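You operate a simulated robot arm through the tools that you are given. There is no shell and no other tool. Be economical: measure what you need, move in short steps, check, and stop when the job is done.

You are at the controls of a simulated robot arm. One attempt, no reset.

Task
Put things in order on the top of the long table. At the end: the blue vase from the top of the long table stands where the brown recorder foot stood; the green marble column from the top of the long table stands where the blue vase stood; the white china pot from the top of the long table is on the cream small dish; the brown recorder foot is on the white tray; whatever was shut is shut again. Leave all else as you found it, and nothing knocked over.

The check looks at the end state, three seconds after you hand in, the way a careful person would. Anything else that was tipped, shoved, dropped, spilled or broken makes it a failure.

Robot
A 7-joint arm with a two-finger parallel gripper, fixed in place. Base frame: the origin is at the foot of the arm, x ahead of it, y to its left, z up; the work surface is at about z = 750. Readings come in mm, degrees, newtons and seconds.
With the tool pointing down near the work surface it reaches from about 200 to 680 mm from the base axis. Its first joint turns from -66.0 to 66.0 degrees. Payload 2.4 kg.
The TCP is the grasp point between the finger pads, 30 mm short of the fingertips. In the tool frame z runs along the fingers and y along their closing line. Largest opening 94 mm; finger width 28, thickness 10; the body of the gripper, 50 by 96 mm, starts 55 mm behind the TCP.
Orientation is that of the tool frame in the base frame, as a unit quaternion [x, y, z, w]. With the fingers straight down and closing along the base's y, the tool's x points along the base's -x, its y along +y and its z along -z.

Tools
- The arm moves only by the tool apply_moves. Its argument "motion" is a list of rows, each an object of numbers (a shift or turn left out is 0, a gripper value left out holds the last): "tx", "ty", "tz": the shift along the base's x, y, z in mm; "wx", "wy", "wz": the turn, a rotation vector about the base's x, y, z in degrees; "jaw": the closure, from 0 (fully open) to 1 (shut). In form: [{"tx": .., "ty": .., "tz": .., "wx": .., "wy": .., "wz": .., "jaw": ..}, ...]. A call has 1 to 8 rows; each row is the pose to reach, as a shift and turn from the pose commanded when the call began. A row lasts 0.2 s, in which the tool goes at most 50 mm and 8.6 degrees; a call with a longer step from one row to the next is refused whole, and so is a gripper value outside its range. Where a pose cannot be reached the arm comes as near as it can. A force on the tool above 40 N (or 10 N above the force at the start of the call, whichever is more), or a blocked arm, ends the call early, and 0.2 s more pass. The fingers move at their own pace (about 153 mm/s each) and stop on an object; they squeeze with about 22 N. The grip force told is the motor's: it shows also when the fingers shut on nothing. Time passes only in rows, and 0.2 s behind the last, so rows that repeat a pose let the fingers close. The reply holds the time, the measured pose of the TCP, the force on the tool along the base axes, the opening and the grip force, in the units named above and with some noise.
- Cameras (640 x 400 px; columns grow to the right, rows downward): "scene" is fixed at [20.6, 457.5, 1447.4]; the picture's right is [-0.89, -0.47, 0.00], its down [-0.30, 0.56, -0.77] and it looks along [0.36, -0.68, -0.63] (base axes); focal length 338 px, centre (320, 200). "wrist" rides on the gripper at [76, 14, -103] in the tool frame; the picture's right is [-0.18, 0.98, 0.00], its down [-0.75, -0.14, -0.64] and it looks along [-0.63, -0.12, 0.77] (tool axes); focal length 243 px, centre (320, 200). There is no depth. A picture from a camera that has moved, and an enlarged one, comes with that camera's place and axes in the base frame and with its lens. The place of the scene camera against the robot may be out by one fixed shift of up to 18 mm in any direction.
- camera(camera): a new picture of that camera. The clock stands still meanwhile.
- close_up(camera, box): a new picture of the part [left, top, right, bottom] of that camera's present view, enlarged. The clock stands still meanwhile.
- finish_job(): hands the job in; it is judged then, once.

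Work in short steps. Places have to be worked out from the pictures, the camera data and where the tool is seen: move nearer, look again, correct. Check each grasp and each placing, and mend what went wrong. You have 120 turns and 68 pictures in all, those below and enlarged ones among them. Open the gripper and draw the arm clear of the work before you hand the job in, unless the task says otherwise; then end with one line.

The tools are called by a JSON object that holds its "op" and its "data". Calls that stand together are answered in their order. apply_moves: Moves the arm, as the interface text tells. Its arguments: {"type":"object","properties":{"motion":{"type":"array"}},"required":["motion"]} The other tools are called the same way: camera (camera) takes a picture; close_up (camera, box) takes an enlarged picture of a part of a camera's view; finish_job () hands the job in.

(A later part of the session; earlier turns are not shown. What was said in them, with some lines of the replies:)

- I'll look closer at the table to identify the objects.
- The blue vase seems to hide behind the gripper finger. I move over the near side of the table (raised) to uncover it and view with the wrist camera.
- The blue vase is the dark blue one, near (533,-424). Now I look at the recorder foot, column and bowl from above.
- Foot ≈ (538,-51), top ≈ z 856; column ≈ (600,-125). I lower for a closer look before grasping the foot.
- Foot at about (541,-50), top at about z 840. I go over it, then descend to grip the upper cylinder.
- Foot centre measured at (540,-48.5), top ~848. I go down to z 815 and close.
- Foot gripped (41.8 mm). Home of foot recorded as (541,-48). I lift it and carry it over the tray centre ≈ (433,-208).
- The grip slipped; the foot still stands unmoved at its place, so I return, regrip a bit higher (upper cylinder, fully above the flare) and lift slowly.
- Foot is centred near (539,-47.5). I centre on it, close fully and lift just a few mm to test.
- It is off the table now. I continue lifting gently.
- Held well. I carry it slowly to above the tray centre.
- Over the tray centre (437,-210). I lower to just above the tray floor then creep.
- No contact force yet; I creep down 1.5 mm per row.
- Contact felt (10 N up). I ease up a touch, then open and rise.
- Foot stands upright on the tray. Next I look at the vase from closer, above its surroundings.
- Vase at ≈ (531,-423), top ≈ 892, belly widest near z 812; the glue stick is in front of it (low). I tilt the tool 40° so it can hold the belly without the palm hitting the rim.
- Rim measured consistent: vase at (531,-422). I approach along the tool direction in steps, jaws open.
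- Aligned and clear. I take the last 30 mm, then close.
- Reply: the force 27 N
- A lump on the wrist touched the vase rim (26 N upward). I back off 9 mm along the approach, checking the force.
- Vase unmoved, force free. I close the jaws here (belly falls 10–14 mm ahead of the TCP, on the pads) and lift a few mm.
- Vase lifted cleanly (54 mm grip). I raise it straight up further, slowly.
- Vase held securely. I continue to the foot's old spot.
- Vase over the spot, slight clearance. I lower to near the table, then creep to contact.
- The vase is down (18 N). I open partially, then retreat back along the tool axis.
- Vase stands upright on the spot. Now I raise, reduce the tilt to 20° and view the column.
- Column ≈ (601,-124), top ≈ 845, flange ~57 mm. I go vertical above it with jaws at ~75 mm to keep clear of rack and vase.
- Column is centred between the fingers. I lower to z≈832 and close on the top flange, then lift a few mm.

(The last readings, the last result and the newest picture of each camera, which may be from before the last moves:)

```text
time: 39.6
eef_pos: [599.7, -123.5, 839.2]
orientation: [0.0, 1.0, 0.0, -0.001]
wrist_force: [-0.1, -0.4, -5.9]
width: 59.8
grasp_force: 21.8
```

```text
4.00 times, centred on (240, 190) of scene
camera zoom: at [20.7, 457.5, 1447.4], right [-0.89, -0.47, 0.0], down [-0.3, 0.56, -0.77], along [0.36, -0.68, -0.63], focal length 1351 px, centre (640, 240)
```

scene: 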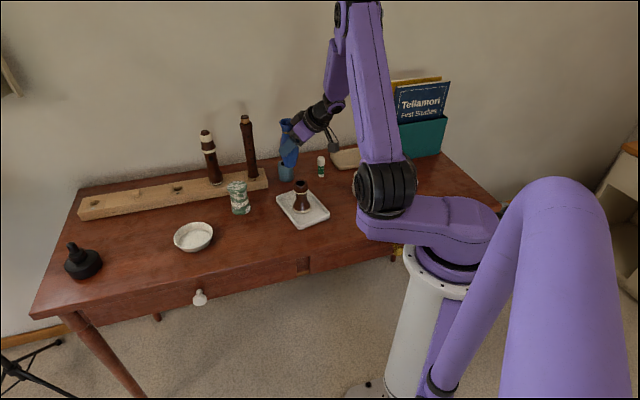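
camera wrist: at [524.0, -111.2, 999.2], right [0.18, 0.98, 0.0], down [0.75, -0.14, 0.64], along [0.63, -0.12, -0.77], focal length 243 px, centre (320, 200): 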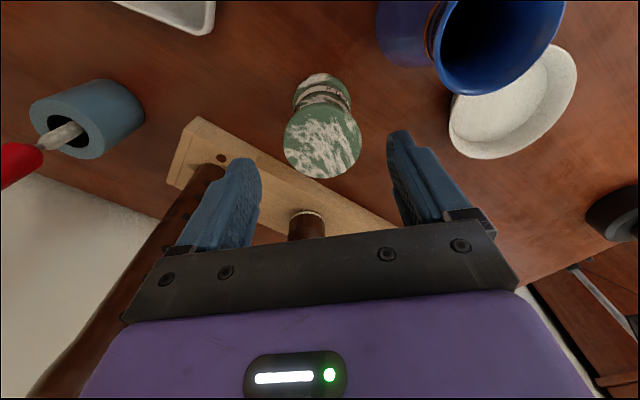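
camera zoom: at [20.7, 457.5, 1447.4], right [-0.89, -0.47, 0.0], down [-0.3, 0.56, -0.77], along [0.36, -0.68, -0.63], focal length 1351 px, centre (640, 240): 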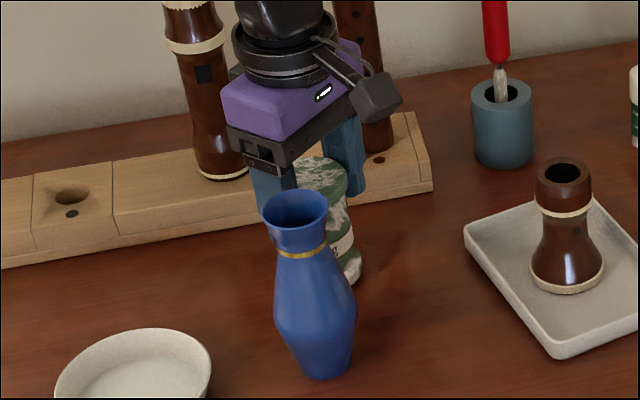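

Held (weight ~5.5 N shows). I lift slowly to carry height.

{"op": "apply_moves", "data": {"motion": [{"tz": 8}, {"tz": 20}, {"tz": 35}, {"tz": 52}, {"tz": 70}, {"tz": 88}, {"tz": 103}, {"tz": 114}]}}

{"op": "apply_moves", "data": {"motion": [{"tx": -8, "ty": -9}, {"tx": -24, "ty": -27}, {"tx": -43, "ty": -49}, {"tx": -62, "ty": -71}, {"tx": -81, "ty": -93}, {"tx": -96, "ty": -112}, {"tx": -105, "ty": -128}, {"tx": -108, "ty": -138}]}}

{"op": "apply_moves", "data": {"motion": [{"ty": -10}, {"ty": -30}, {"ty": -55}, {"ty": -80}, {"ty": -105}, {"ty": -130}, {"ty": -150}, {"ty": -160}]}}

{"op": "camera", "data": {"camera": "scene"}}

{"op": "camera", "data": {"camera": "wrist"}}

```text
time: 41.4
eef_pos: [599.8, -124.0, 954.6]
orientation: [0.0, 1.0, 0.001, 0.0]
wrist_force: [0.2, -1.1, -5.7]
width: 60.2
grasp_force: 22.3
```

```text
time: 43.2
eef_pos: [490.7, -263.2, 953.8]
orientation: [0.0, 1.0, 0.001, 0.0]
wrist_force: [0.2, -0.3, -5.8]
width: 59.8
grasp_force: 21.9
```

```text
time: 45.0
eef_pos: [490.6, -423.4, 954.4]
orientation: [0.0, 1.0, 0.001, -0.002]
wrist_force: [0.3, -1.2, -5.9]
width: 60.1
grasp_force: 21.7
```

```text
25 pictures are left
```

scene: 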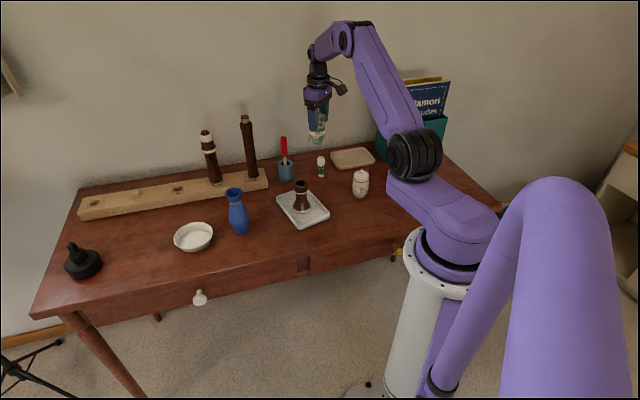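

```text
24 pictures are left
camera wrist: at [415.8, -408.4, 1056.7], right [0.18, 0.98, 0.0], down [0.75, -0.14, 0.64], along [0.63, -0.12, -0.77], focal length 243 px, centre (320, 200)
```

wrist: 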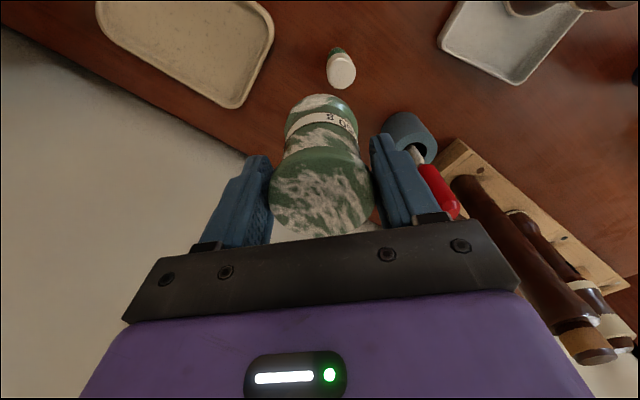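

Everything fine. I move to over the vase's old spot (531,-422.5) at height and check reach.

{"op": "apply_moves", "data": {"motion": [{"tx": 8}, {"tx": 22}, {"tx": 34, "tz": -5}, {"tx": 40, "ty": 1, "tz": -20}, {"tx": 40, "ty": 1, "tz": -40}, {"tx": 40, "ty": 1, "tz": -60}, {"tx": 40, "ty": 1, "tz": -80}]}}

{"op": "camera", "data": {"camera": "wrist"}}

{"op": "close_up", "data": {"camera": "scene", "box": [270, 100, 360, 190]}}

```text
time: 46.6
eef_pos: [532.0, -421.2, 872.2]
orientation: [0.001, 1.0, 0.0, 0.001]
wrist_force: [-0.9, -0.4, -5.4]
width: 59.9
grasp_force: 21.9
```

```text
23 pictures are left
camera wrist: at [455.2, -406.8, 976.4], right [0.18, 0.98, 0.0], down [0.75, -0.14, 0.64], along [0.63, -0.12, -0.77], focal length 243 px, centre (320, 200)
```

wrist: 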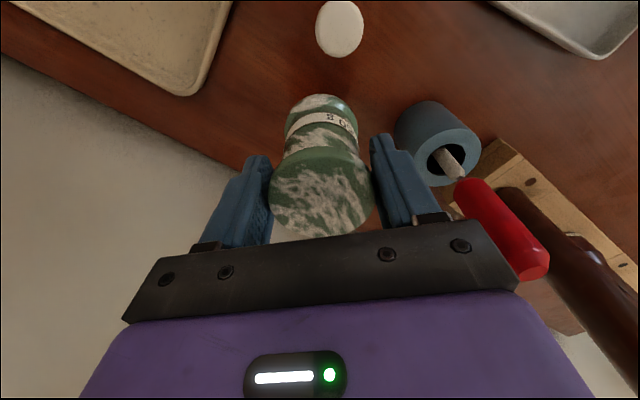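

```text
4.44 times, centred on (315, 145) of scene
camera zoom: at [20.7, 457.4, 1447.4], right [-0.89, -0.47, 0.0], down [-0.3, 0.56, -0.77], along [0.36, -0.68, -0.63], focal length 1501 px, centre (342, 444)
```

zoom: 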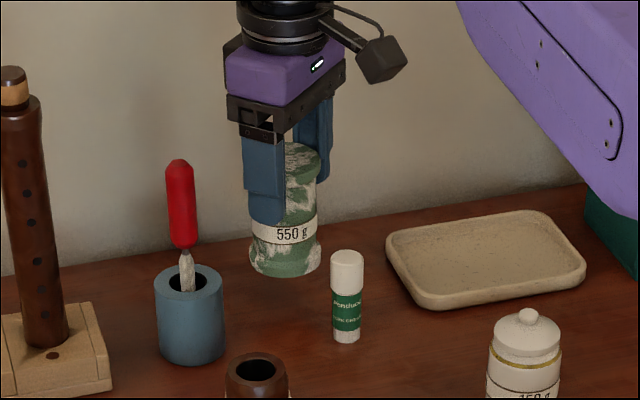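

Reach and position are good. I lower to just above, then creep to contact.

{"op": "apply_moves", "data": {"motion": [{"tz": -12}, {"tz": -24}, {"tz": -32}, {"tz": -36}, {"tz": -38}, {"tz": -39.5}]}}

```text
time: 48.0
eef_pos: [530.6, -420.6, 834.3]
orientation: [0.0, 1.0, 0.0, 0.001]
wrist_force: [-0.4, 0.1, -6.0]
width: 60.1
grasp_force: 22.4
```

{"op": "apply_moves", "data": {"motion": [{"tz": -1, "ty": -1}, {"tz": -2, "ty": -1}, {"tz": -3, "ty": -1}, {"tz": -4, "ty": -1}]}}

```text
time: 49.0
eef_pos: [533.5, -423.1, 832.8]
orientation: [0.0, 1.0, -0.002, 0.003]
wrist_force: [0.6, 1.9, 19.6]
width: 59.8
grasp_force: 22.4
```

The column rests on the table. I release (partial opening), and rise.

{"op": "apply_moves", "data": {"motion": [{"tz": 2, "jaw": 0.8}, {"tz": 2, "jaw": 0.4}, {"tz": 2, "jaw": 0.15}, {"tz": 2, "jaw": 0.15}, {"tz": 20, "jaw": 0.15}, {"tz": 50}, {"tz": 90}, {"tz": 120, "tx": -30}]}}

{"op": "close_up", "data": {"camera": "scene", "box": [270, 100, 400, 210]}}

```text
time: 50.8
eef_pos: [503.1, -424.1, 952.8]
orientation: [-0.001, 1.0, 0.0, 0.0]
wrist_force: [-0.2, 0.1, 0.4]
width: 79.8
grasp_force: 0.0
```

```text
3.64 times, centred on (335, 155) of scene
camera zoom: at [20.6, 457.5, 1447.4], right [-0.89, -0.47, 0.0], down [-0.3, 0.56, -0.77], along [0.36, -0.68, -0.63], focal length 1228 px, centre (266, 364)
```

zoom: 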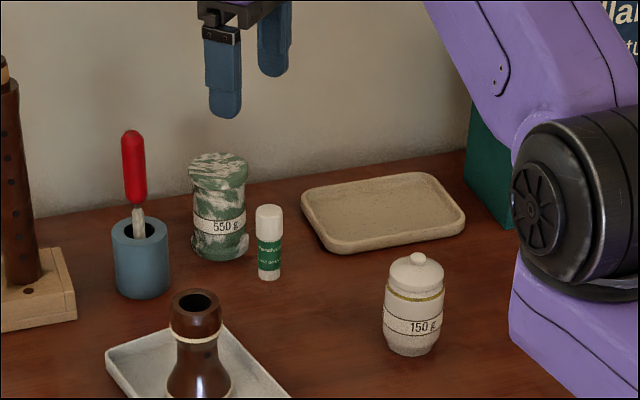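

Column stands at the vase's old place. Now I must settle which is the "cream small dish": I compare the colours of the round bowl and the rounded tray.

{"op": "close_up", "data": {"camera": "scene", "box": [160, 205, 230, 260]}}

{"op": "close_up", "data": {"camera": "scene", "box": [270, 130, 390, 240]}}

```text
7.27 times, centred on (195, 232) of scene
camera zoom: at [20.6, 457.5, 1447.4], right [-0.89, -0.47, 0.0], down [-0.3, 0.56, -0.77], along [0.36, -0.68, -0.63], focal length 2456 px, centre (1229, -36)
```

zoom: 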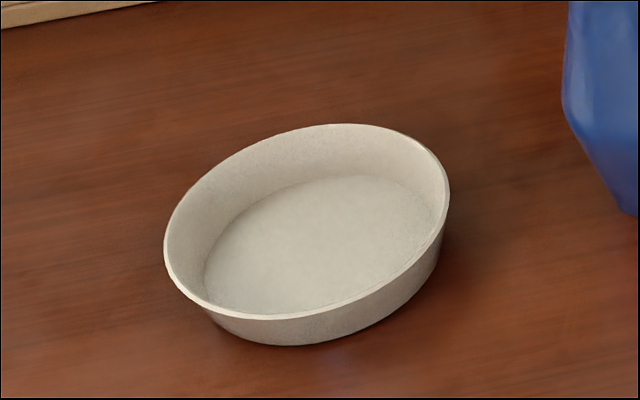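

```text
3.64 times, centred on (330, 185) of scene
camera zoom: at [20.6, 457.5, 1447.4], right [-0.89, -0.47, 0.0], down [-0.3, 0.56, -0.77], along [0.36, -0.68, -0.63], focal length 1228 px, centre (284, 254)
```

zoom: 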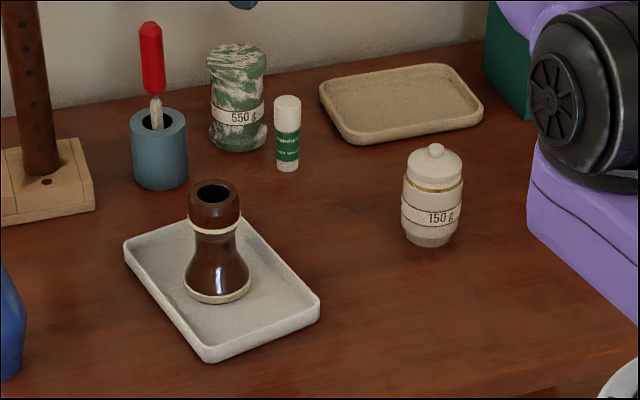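

The bowl is off-white/cream and round (small dish); the rounded tray is beige. So the bowl is the target. Now I go look at the china pot.

{"op": "apply_moves", "data": {"motion": [{"tx": -35, "ty": 7, "jaw": 0}, {"tx": -75, "ty": 16}, {"tx": -115, "ty": 25}, {"tx": -155, "ty": 35}, {"tx": -195, "ty": 44}, {"tx": -235, "ty": 52}, {"tx": -250, "ty": 52, "tz": -20}]}}

{"op": "camera", "data": {"camera": "wrist"}}

```text
time: 52.4
eef_pos: [251.4, -370.9, 928.7]
orientation: [0.0, 1.0, -0.001, -0.001]
wrist_force: [-0.9, -0.5, 0.3]
width: 94.2
grasp_force: 0.1
```

```text
18 pictures are left
camera wrist: at [174.6, -356.4, 1032.0], right [0.18, 0.98, 0.0], down [0.75, -0.14, 0.64], along [0.63, -0.12, -0.77], focal length 243 px, centre (320, 200)
```

wrist: 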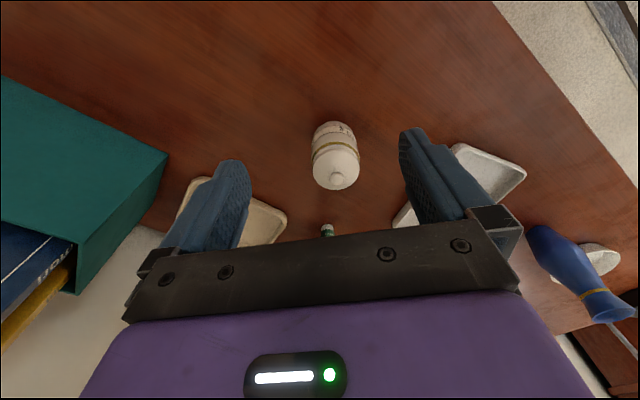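

Pot ≈ (309,-366), knob top ≈ z 837. I go above it and re-measure.

{"op": "apply_moves", "data": {"motion": [{"tx": 30, "ty": 3, "tz": -15}, {"tx": 58, "ty": 5, "tz": -35}]}}

{"op": "camera", "data": {"camera": "wrist"}}

{"op": "close_up", "data": {"camera": "scene", "box": [320, 130, 400, 210]}}

```text
time: 53.0
eef_pos: [310.3, -367.1, 893.8]
orientation: [0.0, 1.0, 0.0, 0.0]
wrist_force: [-0.5, 0.6, 0.5]
width: 94.1
grasp_force: 0.0
```

```text
17 pictures are left
camera wrist: at [233.1, -352.4, 997.4], right [0.18, 0.98, 0.0], down [0.75, -0.14, 0.64], along [0.63, -0.12, -0.77], focal length 243 px, centre (320, 200)
```

wrist: 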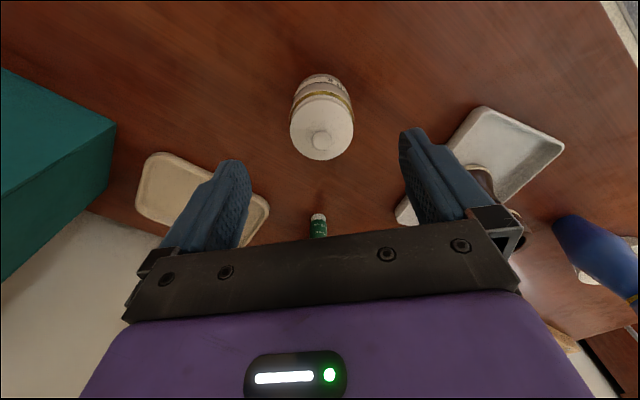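

```text
5.00 times, centred on (360, 170) of scene
camera zoom: at [20.6, 457.5, 1447.4], right [-0.89, -0.47, 0.0], down [-0.3, 0.56, -0.77], along [0.36, -0.68, -0.63], focal length 1688 px, centre (120, 350)
```

zoom: 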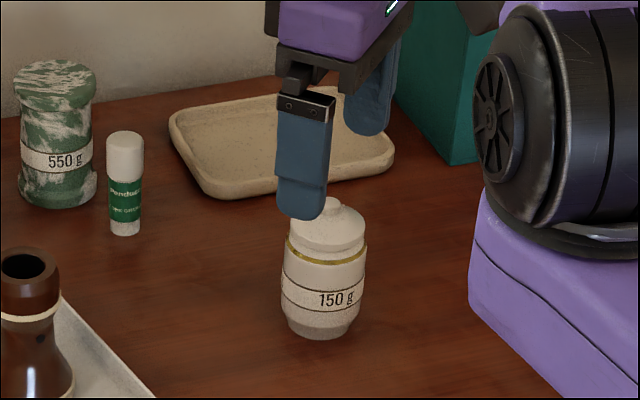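

Pot at (310,-366). I lower to z≈794 and close, with a small test lift.

{"op": "apply_moves", "data": {"motion": [{"ty": 1, "tz": -35}, {"ty": 1, "tz": -70}, {"ty": 1, "tz": -92}, {"ty": 1, "tz": -99}, {"ty": 1, "tz": -99, "jaw": 0.4}, {"ty": 1, "tz": -99, "jaw": 0.8}, {"ty": 1, "tz": -99, "jaw": 1}, {"ty": 1, "tz": -99, "jaw": 1}]}}

{"op": "apply_moves", "data": {"motion": [{"tz": 0}, {"tz": 3}, {"tz": 7}, {"tz": 12}]}}

{"op": "close_up", "data": {"camera": "scene", "box": [320, 130, 400, 210]}}

```text
time: 54.8
eef_pos: [309.0, -364.4, 794.6]
orientation: [0.0, 1.0, 0.0, 0.0]
wrist_force: [0.0, 0.1, 0.4]
width: 51.8
grasp_force: 22.0
```

```text
time: 55.8
eef_pos: [309.9, -364.1, 807.5]
orientation: [-0.001, 1.0, 0.0, -0.001]
wrist_force: [0.0, -0.5, -1.1]
width: 51.7
grasp_force: 21.9
```

```text
5.00 times, centred on (360, 170) of scene
camera zoom: at [20.6, 457.5, 1447.4], right [-0.89, -0.47, 0.0], down [-0.3, 0.56, -0.77], along [0.36, -0.68, -0.63], focal length 1688 px, centre (120, 350)
```

zoom: 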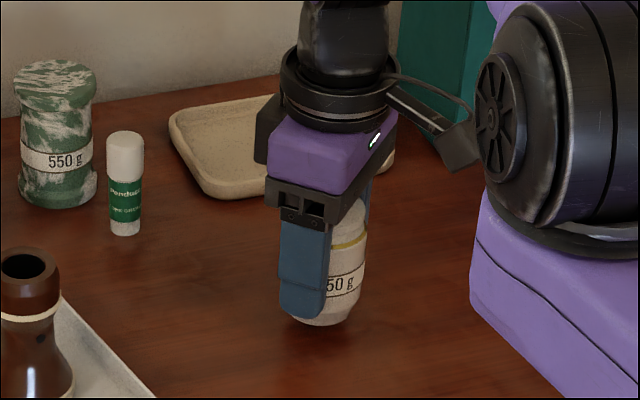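

Pot with lid is held. I lift to carry height.

{"op": "apply_moves", "data": {"motion": [{"tz": 12}, {"tz": 28}, {"tz": 48}, {"tz": 68}, {"tz": 88}, {"tz": 108}, {"tz": 124}, {"tz": 132}]}}

{"op": "apply_moves", "data": {"motion": [{"tx": 4, "ty": 15}, {"tx": 11, "ty": 42}, {"tx": 18, "ty": 72}, {"tx": 26, "ty": 104}, {"tx": 34, "ty": 136}, {"tx": 42, "ty": 168}, {"tx": 49, "ty": 195}, {"tx": 52, "ty": 208}]}}

{"op": "apply_moves", "data": {"motion": [{"tx": 8, "ty": 14}, {"tx": 20, "ty": 38}, {"tx": 33, "ty": 66}, {"tx": 46, "ty": 95}, {"tx": 59, "ty": 124}, {"tx": 72, "ty": 153}, {"tx": 82, "ty": 180}, {"tx": 88, "ty": 195}]}}

{"op": "camera", "data": {"camera": "wrist"}}

```text
time: 57.6
eef_pos: [309.7, -364.5, 939.7]
orientation: [0.0, 1.0, 0.0, 0.001]
wrist_force: [-0.7, 0.2, -0.9]
width: 51.8
grasp_force: 22.0
```

```text
time: 59.4
eef_pos: [361.5, -156.5, 937.9]
orientation: [0.0, 1.0, 0.0, 0.0]
wrist_force: [-0.8, -0.4, -1.3]
width: 51.5
grasp_force: 22.7
```

```text
time: 61.2
eef_pos: [449.2, 38.3, 938.8]
orientation: [0.0, 1.0, 0.001, 0.0]
wrist_force: [-0.5, 0.0, -0.9]
width: 51.6
grasp_force: 21.7
```

```text
14 pictures are left
camera wrist: at [373.3, 53.8, 1041.8], right [0.18, 0.98, 0.0], down [0.75, -0.14, 0.64], along [0.63, -0.12, -0.77], focal length 243 px, centre (320, 200)
```

wrist: 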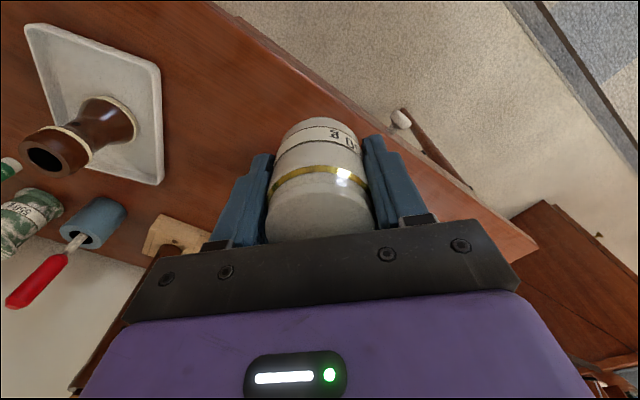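

The bowl is hidden by the pot; from directly above it will appear in the picture's top. I move over my bowl estimate (625,45).

{"op": "apply_moves", "data": {"motion": [{"tx": 12, "ty": 3}, {"tx": 35, "ty": 6}, {"tx": 63, "ty": 7}, {"tx": 92, "ty": 7}, {"tx": 120, "ty": 7}, {"tx": 147, "ty": 7}, {"tx": 167, "ty": 7}, {"tx": 176, "ty": 7}]}}

{"op": "camera", "data": {"camera": "wrist"}}

{"op": "close_up", "data": {"camera": "scene", "box": [140, 140, 260, 260]}}

```text
time: 63.0
eef_pos: [624.6, 45.3, 941.6]
orientation: [0.0, 1.0, 0.0, 0.0]
wrist_force: [0.8, 0.2, -1.1]
width: 51.6
grasp_force: 21.8
```

```text
13 pictures are left
camera wrist: at [548.8, 60.5, 1043.8], right [0.18, 0.98, 0.0], down [0.75, -0.14, 0.64], along [0.63, -0.12, -0.77], focal length 243 px, centre (320, 200)
```

wrist: 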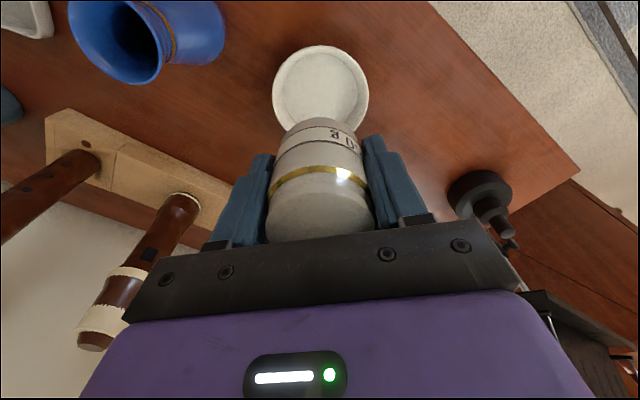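

```text
3.33 times, centred on (200, 200) of scene
camera zoom: at [20.6, 457.5, 1447.4], right [-0.89, -0.47, 0.0], down [-0.3, 0.56, -0.77], along [0.36, -0.68, -0.63], focal length 1126 px, centre (720, 200)
```

zoom: 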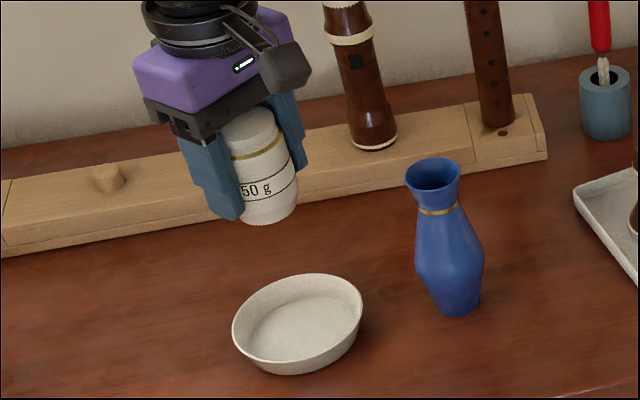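

Bowl centre ≈ (633,46). I shift and lower to just above the bowl floor, then check.

{"op": "apply_moves", "data": {"motion": [{"tx": 5, "ty": 0.5, "tz": -15}, {"tx": 8.5, "ty": 0.7, "tz": -38}, {"tx": 8.5, "ty": 0.7, "tz": -62}, {"tx": 8.5, "ty": 0.7, "tz": -84}, {"tx": 8.5, "ty": 0.7, "tz": -100}, {"tx": 8.5, "ty": 0.7, "tz": -112}, {"tx": 8.5, "ty": 0.7, "tz": -118}]}}

{"op": "camera", "data": {"camera": "wrist"}}

{"op": "close_up", "data": {"camera": "scene", "box": [150, 180, 240, 260]}}

```text
time: 64.6
eef_pos: [635.4, 44.7, 820.8]
orientation: [0.0, 1.0, 0.0, 0.0]
wrist_force: [0.2, -0.5, -1.7]
width: 51.6
grasp_force: 21.3
```

```text
11 pictures are left
camera wrist: at [558.2, 59.8, 923.9], right [0.18, 0.98, 0.0], down [0.75, -0.14, 0.64], along [0.63, -0.12, -0.77], focal length 243 px, centre (320, 200)
```

wrist: 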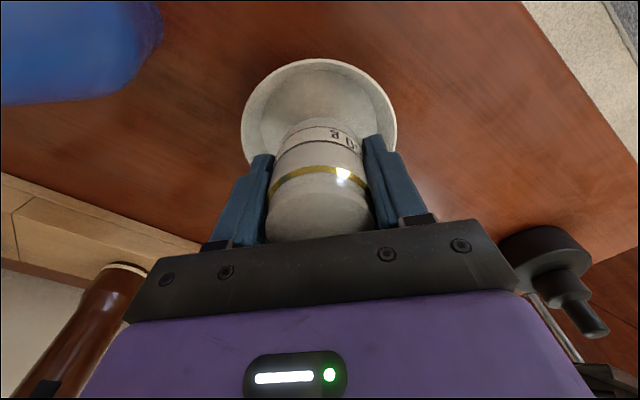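

```text
5.00 times, centred on (195, 220) of scene
camera zoom: at [20.6, 457.5, 1447.4], right [-0.89, -0.47, 0.0], down [-0.3, 0.56, -0.77], along [0.36, -0.68, -0.63], focal length 1688 px, centre (945, 100)
```

zoom: 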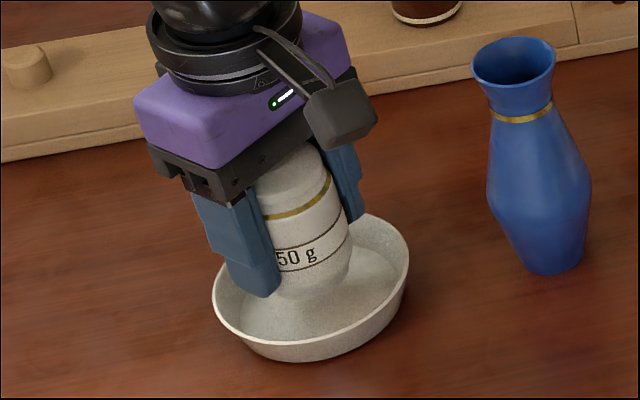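

Rim centre ≈ (632,47); I correct by (-2.5,+2) and lower to near contact.

{"op": "apply_moves", "data": {"motion": [{"tx": -2.5, "ty": 2, "tz": -3}, {"tx": -2.5, "ty": 2, "tz": -9}, {"tx": -2.5, "ty": 2, "tz": -14}, {"tx": -2.5, "ty": 2, "tz": -17}, {"tx": -2.5, "ty": 2, "tz": -18.5}]}}

```text
time: 65.8
eef_pos: [631.3, 48.1, 803.6]
orientation: [0.0, 1.0, 0.0, 0.0]
wrist_force: [-0.4, -0.1, -1.2]
width: 51.7
grasp_force: 22.3
```

{"op": "apply_moves", "data": {"motion": [{"tz": -1.2}, {"tz": -2.4}, {"tz": -3.6}, {"tz": -4.8}]}}

{"op": "close_up", "data": {"camera": "scene", "box": [150, 180, 240, 260]}}

```text
time: 66.8
eef_pos: [631.5, 48.2, 800.0]
orientation: [0.001, 1.0, 0.0, 0.001]
wrist_force: [-5.4, -1.0, 15.7]
width: 51.6
grasp_force: 22.7
```

```text
5.00 times, centred on (195, 220) of scene
camera zoom: at [20.1, 457.4, 1447.4], right [-0.89, -0.47, 0.0], down [-0.29, 0.56, -0.77], along [0.36, -0.68, -0.63], focal length 1688 px, centre (945, 100)
```

zoom: 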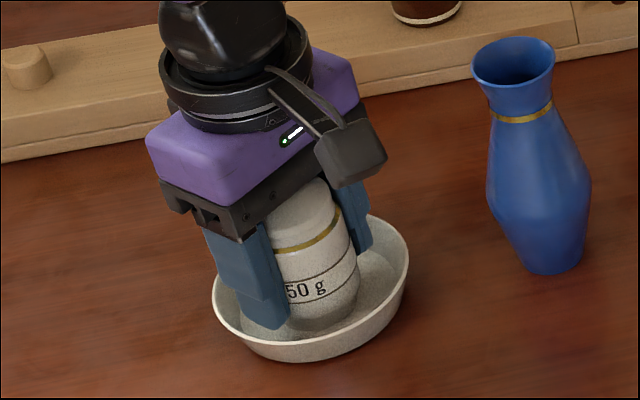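

The pot touches the dish floor. I ease, open only slightly (fingertips are inside the rim), and rise straight.

{"op": "apply_moves", "data": {"motion": [{"tz": 1.5, "jaw": 0.7}, {"tz": 1.5, "jaw": 0.4}, {"tz": 1.5, "jaw": 0.37}, {"tz": 1.5, "jaw": 0.37}, {"tz": 8, "jaw": 0.37}, {"tz": 18, "jaw": 0.37}]}}

{"op": "close_up", "data": {"camera": "scene", "box": [150, 180, 240, 260]}}

```text
time: 68.2
eef_pos: [632.3, 49.4, 814.9]
orientation: [0.0, 1.0, 0.0, 0.0]
wrist_force: [0.6, -0.5, 1.2]
width: 58.9
grasp_force: 0.2
```

```text
5.00 times, centred on (195, 220) of scene
camera zoom: at [20.6, 457.5, 1447.4], right [-0.89, -0.47, 0.0], down [-0.3, 0.56, -0.77], along [0.36, -0.68, -0.63], focal length 1688 px, centre (945, 100)
```

zoom: 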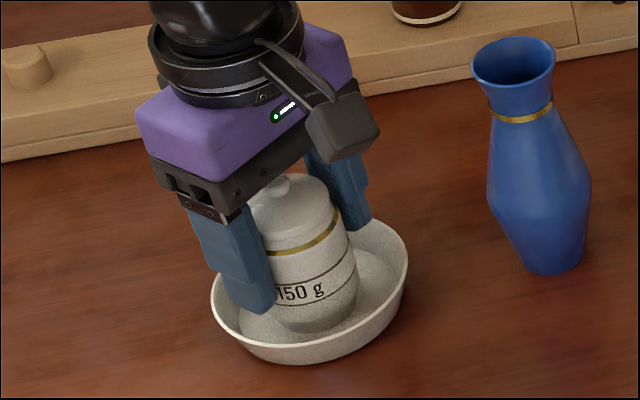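

The pot stays in the dish. I open a bit more, rise straight up and retreat clear.

{"op": "apply_moves", "data": {"motion": [{"tz": 20, "jaw": 0.2}, {"tz": 50, "jaw": 0.1}, {"tz": 90, "jaw": 0}, {"tz": 130}, {"tz": 155, "tx": -30}, {"tz": 165, "tx": -75}, {"tz": 165, "tx": -120, "ty": 10}, {"tz": 165, "tx": -165, "ty": 20}]}}

{"op": "apply_moves", "data": {"motion": [{"tx": -40, "ty": 15}, {"tx": -80, "ty": 30}, {"tx": -120, "ty": 45}]}}

{"op": "camera", "data": {"camera": "scene"}}

{"op": "close_up", "data": {"camera": "scene", "box": [150, 160, 270, 260]}}

```text
time: 70.0
eef_pos: [465.7, 70.5, 981.2]
orientation: [0.0, 1.0, 0.0, 0.0]
wrist_force: [-0.7, -1.0, -0.1]
width: 94.0
grasp_force: 0.1
```

```text
time: 70.8
eef_pos: [348.1, 115.5, 982.0]
orientation: [0.0, 1.0, 0.001, 0.001]
wrist_force: [-0.3, 0.5, -0.9]
width: 94.1
grasp_force: 0.1
```

```text
7 pictures are left
```

scene: 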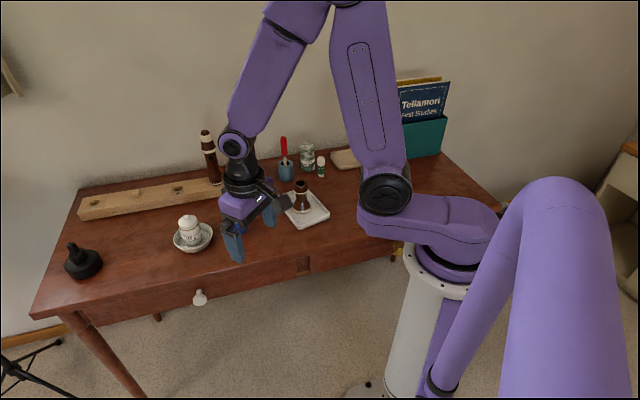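

```text
4.00 times, centred on (210, 210) of scene
camera zoom: at [20.6, 457.5, 1447.4], right [-0.89, -0.47, 0.0], down [-0.3, 0.56, -0.77], along [0.36, -0.68, -0.63], focal length 1351 px, centre (760, 160)
```

zoom: 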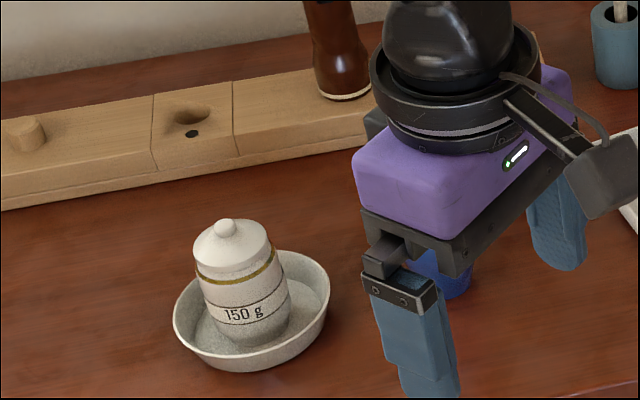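

Pot sits upright in the dish. I move the arm clear of the view for a final check of all items.

{"op": "apply_moves", "data": {"motion": [{"tz": 40, "tx": -10}, {"tz": 80, "tx": -30}, {"tz": 100, "tx": -50, "ty": -35}, {"tz": 110, "tx": -60, "ty": -80}, {"tz": 110, "tx": -60, "ty": -125}, {"tz": 110, "tx": -60, "ty": -170}]}}

{"op": "camera", "data": {"camera": "scene"}}

```text
time: 72.2
eef_pos: [285.5, -55.2, 1091.2]
orientation: [0.0, 1.0, 0.0, 0.0]
wrist_force: [0.4, -0.2, 0.2]
width: 94.1
grasp_force: 0.0
```

```text
5 pictures are left
```

scene: 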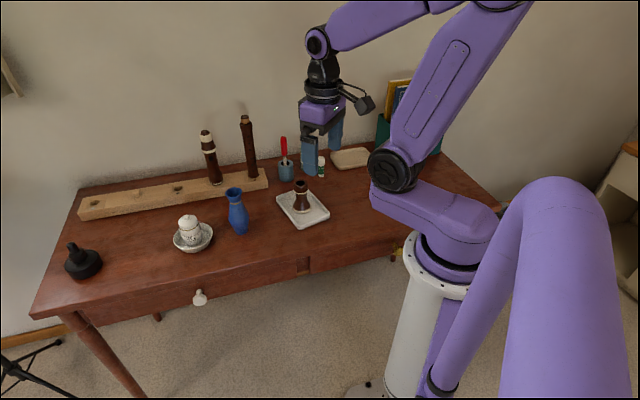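

All four items are in their places, nothing is tipped, the drawer is untouched and the arm is clear with an open gripper. I hand in.

{"op": "finish_job", "data": {}}

```text
The job is handed in.
```

I moved all four items and handed the job in: the vase is where the recorder foot stood, the column is where the vase stood, the china pot is on the cream round dish, and the recorder foot is on the white tray. I took the round bowl, not the beige tray, to be the "cream small dish". Nothing was tipped in the last pictures, and I left the drawer alone.
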